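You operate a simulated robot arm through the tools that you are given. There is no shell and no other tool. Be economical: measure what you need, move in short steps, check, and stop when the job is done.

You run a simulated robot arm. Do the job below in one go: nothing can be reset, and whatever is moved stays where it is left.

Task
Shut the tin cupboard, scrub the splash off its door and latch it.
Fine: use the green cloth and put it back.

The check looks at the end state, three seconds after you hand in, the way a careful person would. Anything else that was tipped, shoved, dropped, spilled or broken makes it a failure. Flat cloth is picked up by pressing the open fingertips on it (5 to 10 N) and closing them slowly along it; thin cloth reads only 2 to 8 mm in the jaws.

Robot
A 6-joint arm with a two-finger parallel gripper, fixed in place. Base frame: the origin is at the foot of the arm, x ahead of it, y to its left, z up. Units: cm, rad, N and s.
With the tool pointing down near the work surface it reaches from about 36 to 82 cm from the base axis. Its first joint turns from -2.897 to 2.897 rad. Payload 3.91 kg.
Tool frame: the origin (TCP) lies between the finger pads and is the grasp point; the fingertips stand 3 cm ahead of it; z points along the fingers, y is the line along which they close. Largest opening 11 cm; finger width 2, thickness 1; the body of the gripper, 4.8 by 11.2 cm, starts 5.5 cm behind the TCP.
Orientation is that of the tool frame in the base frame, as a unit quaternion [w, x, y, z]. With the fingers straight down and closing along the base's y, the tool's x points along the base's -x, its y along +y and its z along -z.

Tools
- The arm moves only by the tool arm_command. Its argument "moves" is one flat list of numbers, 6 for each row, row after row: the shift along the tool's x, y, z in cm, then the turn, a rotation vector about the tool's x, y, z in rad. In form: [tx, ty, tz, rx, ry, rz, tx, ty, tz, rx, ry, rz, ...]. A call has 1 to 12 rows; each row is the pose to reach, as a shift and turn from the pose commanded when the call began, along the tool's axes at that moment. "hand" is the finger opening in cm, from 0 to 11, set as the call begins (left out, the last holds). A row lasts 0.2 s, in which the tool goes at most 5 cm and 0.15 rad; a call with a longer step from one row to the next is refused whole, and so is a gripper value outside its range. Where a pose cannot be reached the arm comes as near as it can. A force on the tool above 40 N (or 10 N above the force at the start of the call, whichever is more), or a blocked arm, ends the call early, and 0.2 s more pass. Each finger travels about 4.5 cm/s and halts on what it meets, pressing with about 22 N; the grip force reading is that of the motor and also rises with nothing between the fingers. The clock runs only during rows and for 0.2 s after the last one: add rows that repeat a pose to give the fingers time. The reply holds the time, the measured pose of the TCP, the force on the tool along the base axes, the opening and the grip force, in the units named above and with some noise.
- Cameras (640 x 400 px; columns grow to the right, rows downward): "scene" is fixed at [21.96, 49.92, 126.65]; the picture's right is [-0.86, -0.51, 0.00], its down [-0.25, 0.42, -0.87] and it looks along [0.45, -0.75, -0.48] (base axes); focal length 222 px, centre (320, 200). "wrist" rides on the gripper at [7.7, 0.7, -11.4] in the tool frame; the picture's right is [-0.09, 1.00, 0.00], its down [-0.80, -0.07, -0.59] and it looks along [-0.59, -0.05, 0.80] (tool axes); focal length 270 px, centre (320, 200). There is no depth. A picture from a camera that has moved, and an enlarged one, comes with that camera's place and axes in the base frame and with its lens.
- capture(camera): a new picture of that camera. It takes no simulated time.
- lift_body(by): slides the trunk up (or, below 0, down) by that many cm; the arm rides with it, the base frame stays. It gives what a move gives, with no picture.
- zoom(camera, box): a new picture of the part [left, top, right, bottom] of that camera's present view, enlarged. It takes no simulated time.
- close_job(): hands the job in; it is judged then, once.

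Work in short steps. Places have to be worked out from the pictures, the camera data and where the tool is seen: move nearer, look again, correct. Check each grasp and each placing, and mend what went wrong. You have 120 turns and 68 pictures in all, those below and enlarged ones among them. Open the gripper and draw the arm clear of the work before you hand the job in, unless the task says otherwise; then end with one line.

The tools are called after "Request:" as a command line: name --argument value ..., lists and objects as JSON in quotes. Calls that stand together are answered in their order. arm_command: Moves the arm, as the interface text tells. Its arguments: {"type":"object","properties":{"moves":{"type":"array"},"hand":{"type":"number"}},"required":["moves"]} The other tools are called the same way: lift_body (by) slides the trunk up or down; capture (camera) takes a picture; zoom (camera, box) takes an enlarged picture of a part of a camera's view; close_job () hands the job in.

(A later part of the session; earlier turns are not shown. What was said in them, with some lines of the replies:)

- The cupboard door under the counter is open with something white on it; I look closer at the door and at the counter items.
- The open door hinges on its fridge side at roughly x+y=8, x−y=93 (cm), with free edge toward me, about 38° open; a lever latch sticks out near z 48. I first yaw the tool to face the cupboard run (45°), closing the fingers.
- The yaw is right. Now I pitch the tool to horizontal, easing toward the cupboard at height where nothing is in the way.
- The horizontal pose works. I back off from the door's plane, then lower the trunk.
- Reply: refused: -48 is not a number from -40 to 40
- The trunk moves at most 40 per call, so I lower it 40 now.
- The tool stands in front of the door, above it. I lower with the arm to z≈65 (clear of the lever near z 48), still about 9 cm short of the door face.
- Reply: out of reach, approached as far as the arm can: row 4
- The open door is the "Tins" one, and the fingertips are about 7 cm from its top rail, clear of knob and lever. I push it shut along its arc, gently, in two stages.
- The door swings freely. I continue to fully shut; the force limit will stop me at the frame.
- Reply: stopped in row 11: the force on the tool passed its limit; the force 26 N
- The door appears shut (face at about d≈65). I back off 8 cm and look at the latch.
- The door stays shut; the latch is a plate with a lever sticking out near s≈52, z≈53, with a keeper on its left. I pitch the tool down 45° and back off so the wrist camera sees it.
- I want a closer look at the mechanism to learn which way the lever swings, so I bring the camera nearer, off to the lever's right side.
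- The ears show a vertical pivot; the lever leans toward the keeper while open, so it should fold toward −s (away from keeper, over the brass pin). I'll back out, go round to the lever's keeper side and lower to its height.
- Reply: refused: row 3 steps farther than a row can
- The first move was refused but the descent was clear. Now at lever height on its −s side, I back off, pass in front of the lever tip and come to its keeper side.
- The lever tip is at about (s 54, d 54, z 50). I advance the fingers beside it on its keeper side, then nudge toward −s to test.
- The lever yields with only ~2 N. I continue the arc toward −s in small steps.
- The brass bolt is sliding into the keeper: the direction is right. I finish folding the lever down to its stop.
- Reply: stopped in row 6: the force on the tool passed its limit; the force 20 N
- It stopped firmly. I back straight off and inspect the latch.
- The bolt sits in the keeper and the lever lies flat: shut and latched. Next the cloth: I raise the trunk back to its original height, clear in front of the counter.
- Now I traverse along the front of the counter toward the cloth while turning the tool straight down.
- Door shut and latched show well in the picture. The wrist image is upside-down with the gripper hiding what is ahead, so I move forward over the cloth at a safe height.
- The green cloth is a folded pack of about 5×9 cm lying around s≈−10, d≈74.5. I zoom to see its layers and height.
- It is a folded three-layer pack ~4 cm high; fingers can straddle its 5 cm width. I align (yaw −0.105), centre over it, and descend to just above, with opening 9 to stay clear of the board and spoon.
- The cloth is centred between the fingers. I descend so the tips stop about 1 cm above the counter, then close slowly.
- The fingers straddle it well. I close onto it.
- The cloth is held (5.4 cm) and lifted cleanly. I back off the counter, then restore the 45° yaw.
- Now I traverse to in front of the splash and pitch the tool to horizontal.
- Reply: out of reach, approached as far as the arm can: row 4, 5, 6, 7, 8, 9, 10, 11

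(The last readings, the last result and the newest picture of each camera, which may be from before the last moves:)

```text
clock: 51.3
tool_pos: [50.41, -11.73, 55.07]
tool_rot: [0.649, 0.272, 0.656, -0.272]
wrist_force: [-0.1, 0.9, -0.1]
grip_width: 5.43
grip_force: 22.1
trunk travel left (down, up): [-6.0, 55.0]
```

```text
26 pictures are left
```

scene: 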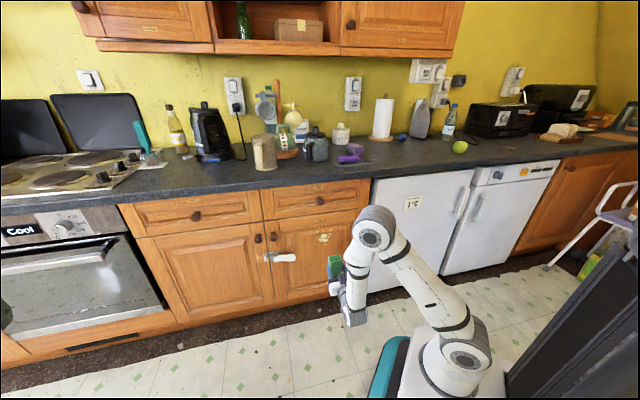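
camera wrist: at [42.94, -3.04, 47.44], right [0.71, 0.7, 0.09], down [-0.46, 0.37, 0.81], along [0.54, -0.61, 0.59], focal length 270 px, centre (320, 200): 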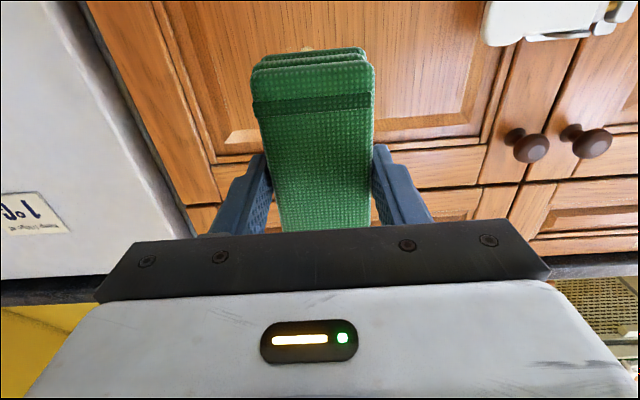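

The splash spans about s 23.5–31.5, z 51.5–61, centred at (27.5, 56), and the cloth is right in front of it. I approach to just short of contact.

Request:
arm_command --moves '[-0.5, 0, 4, 0, 0, 0, -1.1, 0, 8, 0, 0, 0, -1.1, 0, 12, 0, 0, 0, -1.1, 0, 14.5, 0, 0, 0, -1.1, 0, 15.5, 0, 0, 0, -1.1, 0, 16.2, 0, 0, 0, -1.1, 0, 16.6, 0, 0, 0, -1.1, 0, 17, 0, 0, 0]'

Request:
zoom --camera "scene" --box '[270, 210, 390, 300]'

```text
clock: 53.1
tool_pos: [62.61, -23.71, 56.0]
tool_rot: [0.65, 0.271, 0.656, -0.271]
wrist_force: [-13.1, 12.0, 0.3]
grip_width: 5.43
grip_force: 22.5
trunk travel left (down, up): [-6.0, 55.0]
```

```text
4.44 times, centred on (330, 255) of scene
camera zoom: at [21.96, 49.92, 126.65], right [-0.86, -0.51, 0.0], down [-0.25, 0.42, -0.87], along [0.45, -0.75, -0.48], focal length 987 px, centre (276, -44)
```

zoom: 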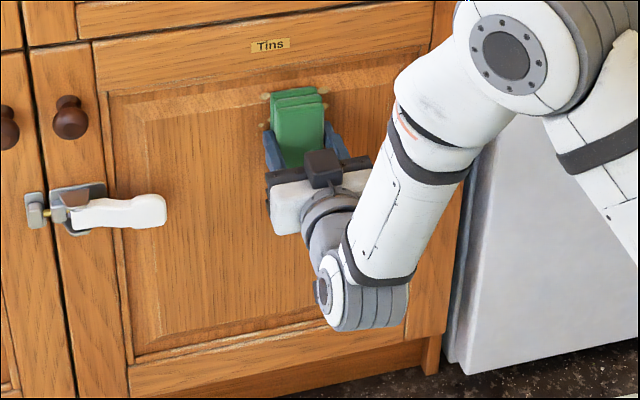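

Contact at ~18 N over the splash. I rub back and forth across the whole splashed area, first pass.

Request:
arm_command --moves '[0, -2, 0, 0, 0, 0, 0, -4, 0, 0, 0, 0, -3, -4.5, 0, 0, 0, 0, -3, -1.5, 0, 0, 0, 0, -3, 1.5, 0, 0, 0, 0, -3, 4.5, 0, 0, 0, 0, 0, 4.5, 0, 0, 0, 0, 0, 1.5, 0, 0, 0, 0, 0, -1.5, 0, 0, 0, 0, 0, -4.5, 0, 0, 0, 0, 3, -4.5, 0, 0, 0, 0, 3, -1.5, 0, 0, 0, 0]'

Request:
arm_command --moves '[0, 3, 0, 0, 0, 0, 0, 6, 0, 0, 0, 0, -3, 6, 0, 0, 0, 0, -3, 3, 0, 0, 0, 0, -3, 0, 0, 0, 0, 0, -3, -3, 0, 0, 0, 0, -6, -3, 0, 0, 0, 0, -6, 0, 0, 0, 0, 0, -6, 3, 0, 0, 0, 0, -6, 6, 0, 0, 0, 0, -3, 4, 0, 0, 0, 0, -3, 1.5, 0, 0, 0, 0]'

```text
clock: 55.7
tool_pos: [61.33, -24.83, 53.04]
tool_rot: [0.649, 0.272, 0.656, -0.272]
wrist_force: [0.3, 0.3, -0.5]
grip_width: 5.41
grip_force: 22.1
trunk travel left (down, up): [-6.0, 55.0]
```

```text
clock: 58.3
tool_pos: [62.6, -23.67, 56.06]
tool_rot: [0.65, 0.271, 0.656, -0.271]
wrist_force: [-6.3, 17.6, 0.8]
grip_width: 5.44
grip_force: 22.2
trunk travel left (down, up): [-6.0, 55.0]
```

Contact forces are plausible. I back off and check the door.

Request:
arm_command --moves '[0, 0, -3, 0, 0, 0, 2, -2, -7, 0, 0, 0, 5, -6, -10, 0, 0, 0, 6, -10, -12, 0, 0, 0]'

Request:
zoom --camera "scene" --box '[290, 210, 390, 280]'

Request:
capture --camera "wrist"

```text
refused: row 3 steps farther than a row can; nothing moved
```

```text
5.71 times, centred on (340, 245) of scene
camera zoom: at [21.96, 49.92, 126.65], right [-0.86, -0.51, 0.0], down [-0.25, 0.42, -0.87], along [0.45, -0.75, -0.48], focal length 1269 px, centre (206, -57)
```

zoom: 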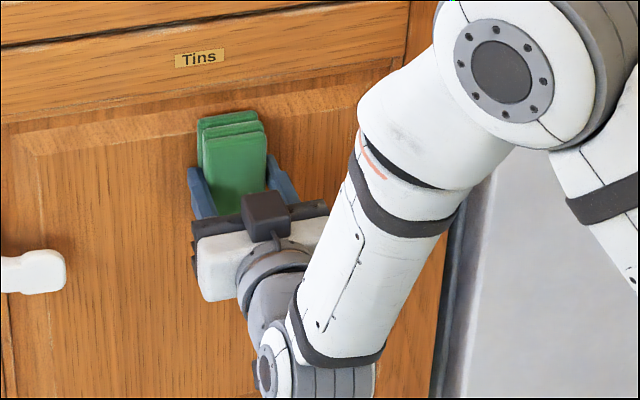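

```text
23 pictures are left
camera wrist: at [55.02, -15.03, 48.44], right [0.7, 0.7, 0.09], down [-0.46, 0.37, 0.81], along [0.54, -0.61, 0.59], focal length 270 px, centre (320, 200)
```

wrist: 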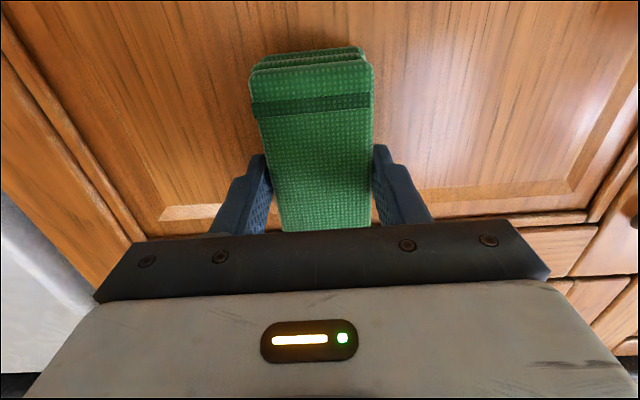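

The splash already looks gone around the cloth. I step back off the door in legal steps and check the covered area.

Request:
arm_command --moves '[0, 0, -2, 0, 0, 0, 0, 0, -5, 0, 0, 0, 0, 0, -9, 0, 0, 0, 0, -3, -12, 0, 0, 0, 0, -7, -14, 0, 0, 0, 0, -11, -15, 0, 0, 0, 0, -15, -16, 0, 0, 0]'

Request:
zoom --camera "scene" --box '[290, 210, 390, 280]'

Request:
capture --camera "wrist"

```text
clock: 59.9
tool_pos: [46.31, -25.26, 54.12]
tool_rot: [0.65, 0.272, 0.656, -0.272]
wrist_force: [-0.5, 0.9, -0.7]
grip_width: 5.44
grip_force: 22.3
out of reach, approached as far as the arm can: row 5, 6, 7
trunk travel left (down, up): [-6.0, 55.0]
```

```text
5.71 times, centred on (340, 245) of scene
camera zoom: at [21.96, 49.92, 126.65], right [-0.86, -0.51, 0.0], down [-0.25, 0.42, -0.87], along [0.45, -0.75, -0.48], focal length 1269 px, centre (206, -57)
```

zoom: 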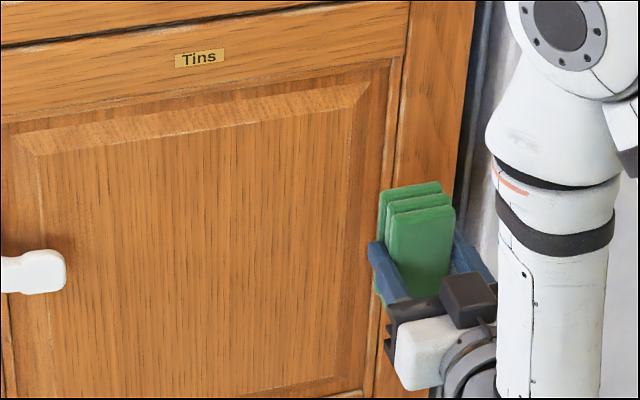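

```text
21 pictures are left
camera wrist: at [38.69, -16.6, 46.47], right [0.71, 0.7, 0.09], down [-0.46, 0.37, 0.81], along [0.53, -0.61, 0.59], focal length 270 px, centre (320, 200)
```

wrist: 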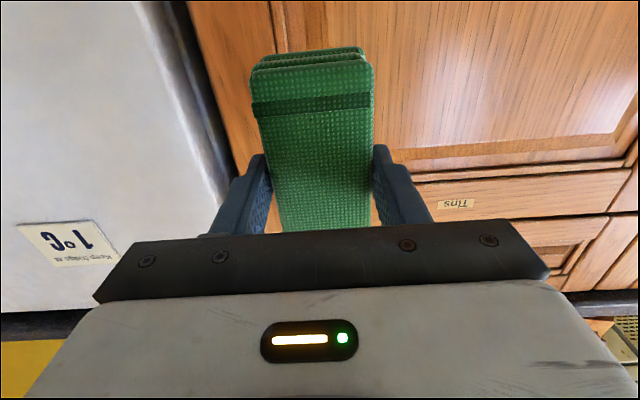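

The door is clean. I raise the trunk 50 again to return the cloth.

Request:
lift_body --by 40

Request:
lift_body --by 10

Request:
arm_command --moves '[0, -2, -0.5, 0, 0.131, 0, 0, -4, -1, 0, 0.262, 0, 0, -6, -1.5, 0, 0.393, 0, 0, -8, -2, 0, 0.524, 0, 0, -10, -2.5, 0, 0.655, 0, 0, -12, -3, 0, 0.786, 0, 0, -14, -3.5, 0, 0.917, 0, 0, -16, -4, 0, 1.048, 0, 0, -18, -4.5, 0, 1.178, 0, 0, -20, -5, 0, 1.309, 0, 0, -22, -5, 0, 1.44, 0, 0, -24, -5, 0, 1.571, 0]'

```text
clock: 63.7
tool_pos: [46.32, -25.27, 94.06]
tool_rot: [0.65, 0.272, 0.656, -0.272]
wrist_force: [0.0, 0.2, 0.1]
grip_width: 5.44
grip_force: 21.8
trunk travel left (down, up): [-46.0, 15.0]
```

```text
clock: 65.0
tool_pos: [46.33, -25.29, 104.18]
tool_rot: [0.65, 0.271, 0.656, -0.27]
wrist_force: [0.2, 0.9, -0.7]
grip_width: 5.41
grip_force: 21.5
trunk travel left (down, up): [-56.0, 5.0]
```

```text
clock: 67.6
tool_pos: [24.96, -36.89, 100.85]
tool_rot: [0.081, 0.381, 0.921, 0.01]
wrist_force: [0.3, 1.0, -0.6]
grip_width: 5.44
grip_force: 22.1
out of reach, approached as far as the arm can: row 1, 2, 3, 4, 5, 8, 9, 10, 11, 12
trunk travel left (down, up): [-56.0, 5.0]
```

The pose was not quite reached (slight tilt). I command a small forward step and check where it settles.

Request:
arm_command --moves '[-2, 0, 0, 0, 0, 0, -4, 0, 0, 0, 0, 0, -4, 0, 0, 0, 0, 0]'

Request:
capture --camera "scene"

```text
clock: 68.4
tool_pos: [27.65, -39.59, 101.11]
tool_rot: [0.089, 0.381, 0.92, 0.013]
wrist_force: [0.4, -0.9, -1.1]
grip_width: 5.42
grip_force: 22.4
out of reach, approached as far as the arm can: row 2, 3
trunk travel left (down, up): [-56.0, 5.0]
```

```text
20 pictures are left
```

scene: 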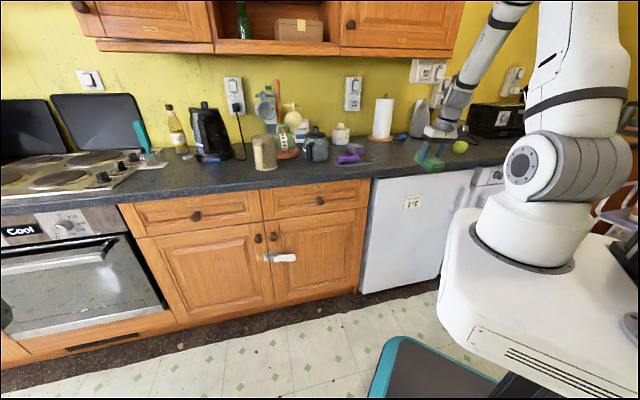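

The arm is holding the tilted pose as its command. I try correcting the tilt directly while rising a little.

Request:
arm_command --moves '[0, 0, -1.5, 0.04, 0.07, 0, 0, 0, -3, 0.08, 0.14, 0, 0, 0, -4, 0.08, 0.16, 0, 0, 0, -4, 0.08, 0.16, 0]'

```text
clock: 69.4
tool_pos: [26.93, -39.13, 100.83]
tool_rot: [0.082, 0.38, 0.921, 0.021]
wrist_force: [0.5, -0.2, -0.1]
grip_width: 5.42
grip_force: 21.6
out of reach, approached as far as the arm can: row 1, 2, 3, 4
trunk travel left (down, up): [-56.0, 5.0]
```

It is stuck against a joint limit after a bad route. I go back along the way I know works: traverse to the left while pitching up ~45°, then re-pitch there.

Request:
arm_command --moves '[0, 4, -0.5, 0, -0.06, 0, 0, 8, -1, 0, -0.12, 0, 0, 12, -1.5, 0, -0.18, 0, 0, 16, -2, 0, -0.24, 0, 0, 20, -2, 0, -0.3, 0, 0, 24, -2, 0, -0.36, 0, 0, 28, -2, 0, -0.42, 0, 0, 32, -2, 0, -0.48, 0, 0, 36, -2, 0, -0.54, 0, 0, 40, -2, 0, -0.6, 0, 0, 44, -2, 0, -0.62, 0, 0, 48, -2, 0, -0.62, 0]'

Request:
capture --camera "scene"

```text
clock: 72.0
tool_pos: [60.14, -4.68, 107.51]
tool_rot: [0.359, 0.367, 0.853, -0.097]
wrist_force: [-0.4, 0.3, -0.8]
grip_width: 5.44
grip_force: 21.9
out of reach, approached as far as the arm can: row 5, 6, 7
trunk travel left (down, up): [-56.0, 5.0]
```

```text
19 pictures are left
```

scene: 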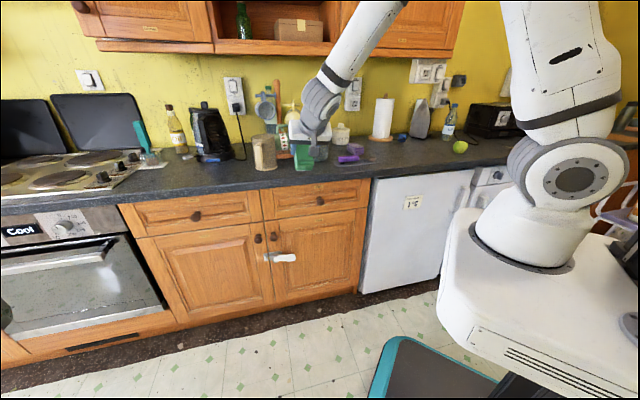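

That pose was reached well and matches the earlier good one. I turn the tool straight down here first, then traverse.

Request:
arm_command --moves '[0, 0, 0, 0.016, 0.126, -0.004, 0, 0, 0, 0.032, 0.252, -0.008, 0, 0, 0, 0.048, 0.378, -0.012, 0, 0, 0, 0.064, 0.504, -0.016, 0, 0, 0, 0.08, 0.63, -0.02, 0, 0, 0, 0.098, 0.757, -0.025]'

```text
clock: 73.4
tool_pos: [60.24, -4.97, 107.64]
tool_rot: [-0.001, 0.383, 0.924, 0.001]
wrist_force: [-0.2, -1.0, -0.4]
grip_width: 5.42
grip_force: 22.3
trunk travel left (down, up): [-56.0, 5.0]
```

Tool is straight down. Now the traverse.

Request:
arm_command --moves '[0, -4.1, 0, 0, 0, 0, 0, -8.2, 0, 0, 0, 0, 0, -12.3, 0, 0, 0, 0, 0, -16.4, 0, 0, 0, 0, 0, -20.5, 0, 0, 0, 0, 0, -24.6, 0, 0, 0, 0, 0, -28.7, 0, 0, 0, 0, 0, -32.8, 0, 0, 0, 0, 0, -36.9, 0, 0, 0, 0, 0, -41, 0, 0, 0, 0, 0, -45.1, 0, 0, 0, 0, 0, -49.2, 0, 0, 0, 0]'

```text
clock: 76.0
tool_pos: [25.34, -39.73, 107.49]
tool_rot: [0.0, 0.383, 0.924, 0.001]
wrist_force: [-0.2, -1.4, -0.9]
grip_width: 5.44
grip_force: 22.0
trunk travel left (down, up): [-56.0, 5.0]
```

Route good. I move over the original spot with the original yaw.

Request:
arm_command --moves '[-4.7, 0, 0, 0, 0, -0.03, -9.4, 0, 0, 0, 0, -0.06, -14.1, 0, 0, 0, 0, -0.09, -18.8, 0, 0, 0, 0, -0.113, -23.4, 0, 0, 0, 0, -0.113, -27.8, 0, 0, 0, 0, -0.113, -27.8, 0, 0, 0, 0, -0.113]'

Request:
capture --camera "wrist"

```text
clock: 77.6
tool_pos: [44.84, -59.17, 107.46]
tool_rot: [0.0, 0.331, 0.944, 0.001]
wrist_force: [-0.5, 0.1, -1.5]
grip_width: 5.41
grip_force: 21.8
trunk travel left (down, up): [-56.0, 5.0]
```

```text
18 pictures are left
camera wrist: at [39.36, -53.96, 118.98], right [0.69, 0.72, 0.0], down [0.58, -0.56, 0.59], along [0.43, -0.41, -0.81], focal length 270 px, centre (320, 200)
```

wrist: 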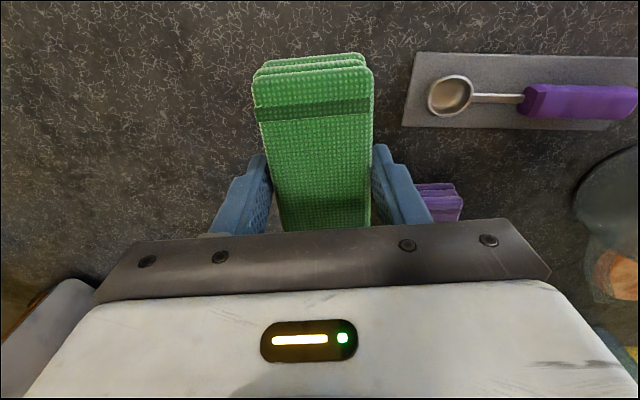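

Aligned with the original pose. I lower it to the original grasp height, slowing at the end.

Request:
arm_command --moves '[-0.2, 0, 4, 0, 0, 0, -0.2, 0, 8, 0, 0, 0, -0.2, 0, 10.5, 0, 0, 0, -0.2, 0, 11.5, 0, 0, 0, -0.2, 0, 12, 0, 0, 0, -0.2, 0, 12.3, 0, 0, 0, -0.2, 0, 12.5, 0, 0, 0, -0.2, 0, 12.5, 0, 0, 0]'

```text
clock: 79.4
tool_pos: [45.05, -59.38, 95.19]
tool_rot: [0.001, 0.33, 0.944, 0.0]
wrist_force: [1.1, -1.0, 13.6]
grip_width: 5.42
grip_force: 21.9
trunk travel left (down, up): [-56.0, 5.0]
```

Contact with the counter (13.6 N up). I ease up 2 mm and open the fingers a bit, then check.

Request:
arm_command --moves '[0, 0, -0.15, 0, 0, 0, 0, 0, -0.15, 0, 0, 0]'

Request:
arm_command --moves '[0, 0, 0, 0, 0, 0, 0, 0, 0, 0, 0, 0, 0, 0, 0, 0, 0, 0, 0, 0, 0, 0, 0, 0]' --hand 8.5

Request:
arm_command --moves '[0, 0, -2, 0, 0, 0, 0, 0, -5, 0, 0, 0, 0, 0, -9, 0, 0, 0, 0, 0, -13, 0, 0, 0]'

Request:
capture --camera "wrist"

Request:
zoom --camera "scene" --box '[340, 110, 440, 180]'

```text
clock: 80.0
tool_pos: [45.11, -59.37, 95.12]
tool_rot: [0.0, 0.332, 0.943, 0.001]
wrist_force: [2.8, -1.6, 9.8]
grip_width: 5.42
grip_force: 21.8
trunk travel left (down, up): [-56.0, 5.0]
```

```text
clock: 81.0
tool_pos: [45.05, -59.35, 95.16]
tool_rot: [0.0, 0.331, 0.944, 0.0]
wrist_force: [-0.1, -0.5, 0.4]
grip_width: 8.52
grip_force: 0.1
trunk travel left (down, up): [-56.0, 5.0]
```

```text
clock: 82.0
tool_pos: [45.06, -59.34, 108.12]
tool_rot: [0.0, 0.331, 0.944, 0.002]
wrist_force: [-0.9, 0.0, 0.3]
grip_width: 8.5
grip_force: 0.1
trunk travel left (down, up): [-56.0, 5.0]
```

```text
17 pictures are left
camera wrist: at [39.5, -53.97, 119.62], right [0.69, 0.72, 0.0], down [0.58, -0.56, 0.59], along [0.43, -0.41, -0.81], focal length 270 px, centre (320, 200)
```

wrist: 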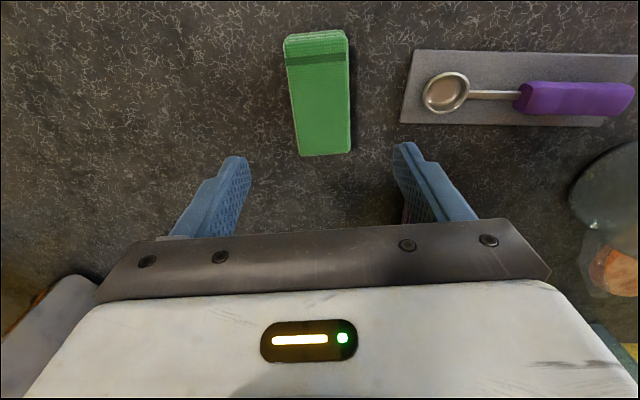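

```text
5.71 times, centred on (390, 145) of scene
camera zoom: at [21.96, 49.92, 126.65], right [-0.86, -0.51, 0.0], down [-0.25, 0.42, -0.87], along [0.45, -0.75, -0.48], focal length 1269 px, centre (-80, 514)
```

zoom: 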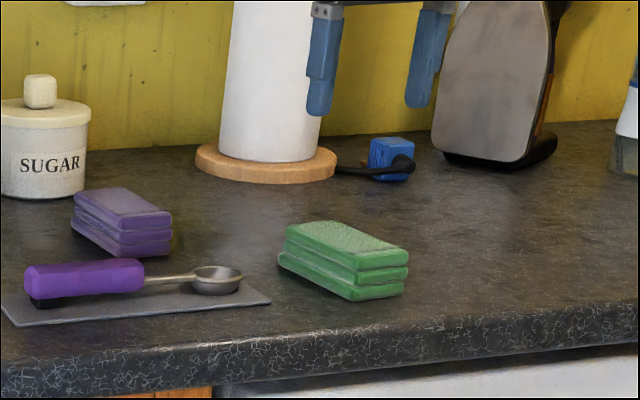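

The cloth stands back in its place within a few millimetres. I draw the arm back off the counter and take a final look at the door.

Request:
arm_command --moves '[4.6, 0, 0, 0, 0, 0, 9.2, 0, 0, 0, 0, 0, 13.8, 0, 0, 0, 0, 0, 18.4, 0, 0, 0, 0, 0, 23, 0, 0, 0, 0, 0, 27.5, 0, 0, 0, 0, 0]' --hand 11

Request:
zoom --camera "scene" --box '[230, 190, 390, 300]'

Request:
capture --camera "scene"

```text
clock: 83.4
tool_pos: [23.45, -42.02, 108.25]
tool_rot: [0.0, 0.331, 0.944, 0.001]
wrist_force: [-0.3, -0.3, 0.2]
grip_width: 11.02
grip_force: 0.1
trunk travel left (down, up): [-56.0, 5.0]
```

```text
3.64 times, centred on (310, 245) of scene
camera zoom: at [21.96, 49.92, 126.65], right [-0.86, -0.51, 0.0], down [-0.25, 0.42, -0.87], along [0.45, -0.75, -0.48], focal length 808 px, centre (356, 36)
```

zoom: 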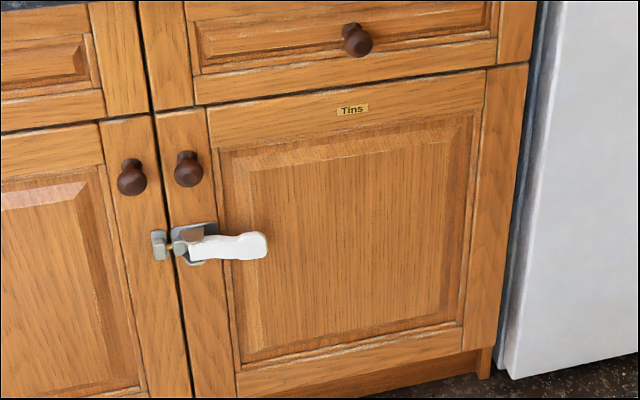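

```text
14 pictures are left
```

scene: 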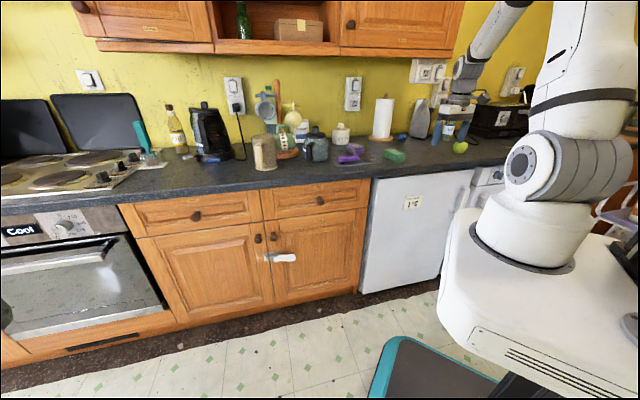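

The pictures show the door shut, latched and clean, the cloth back and the arm clear, so I hand the job in.

Request:
close_job

```text
The job is handed in.
```

The "Tins" cupboard is shut and latched, the splash is scrubbed off its door, and the green cloth is back in its place to within about half a centimetre.
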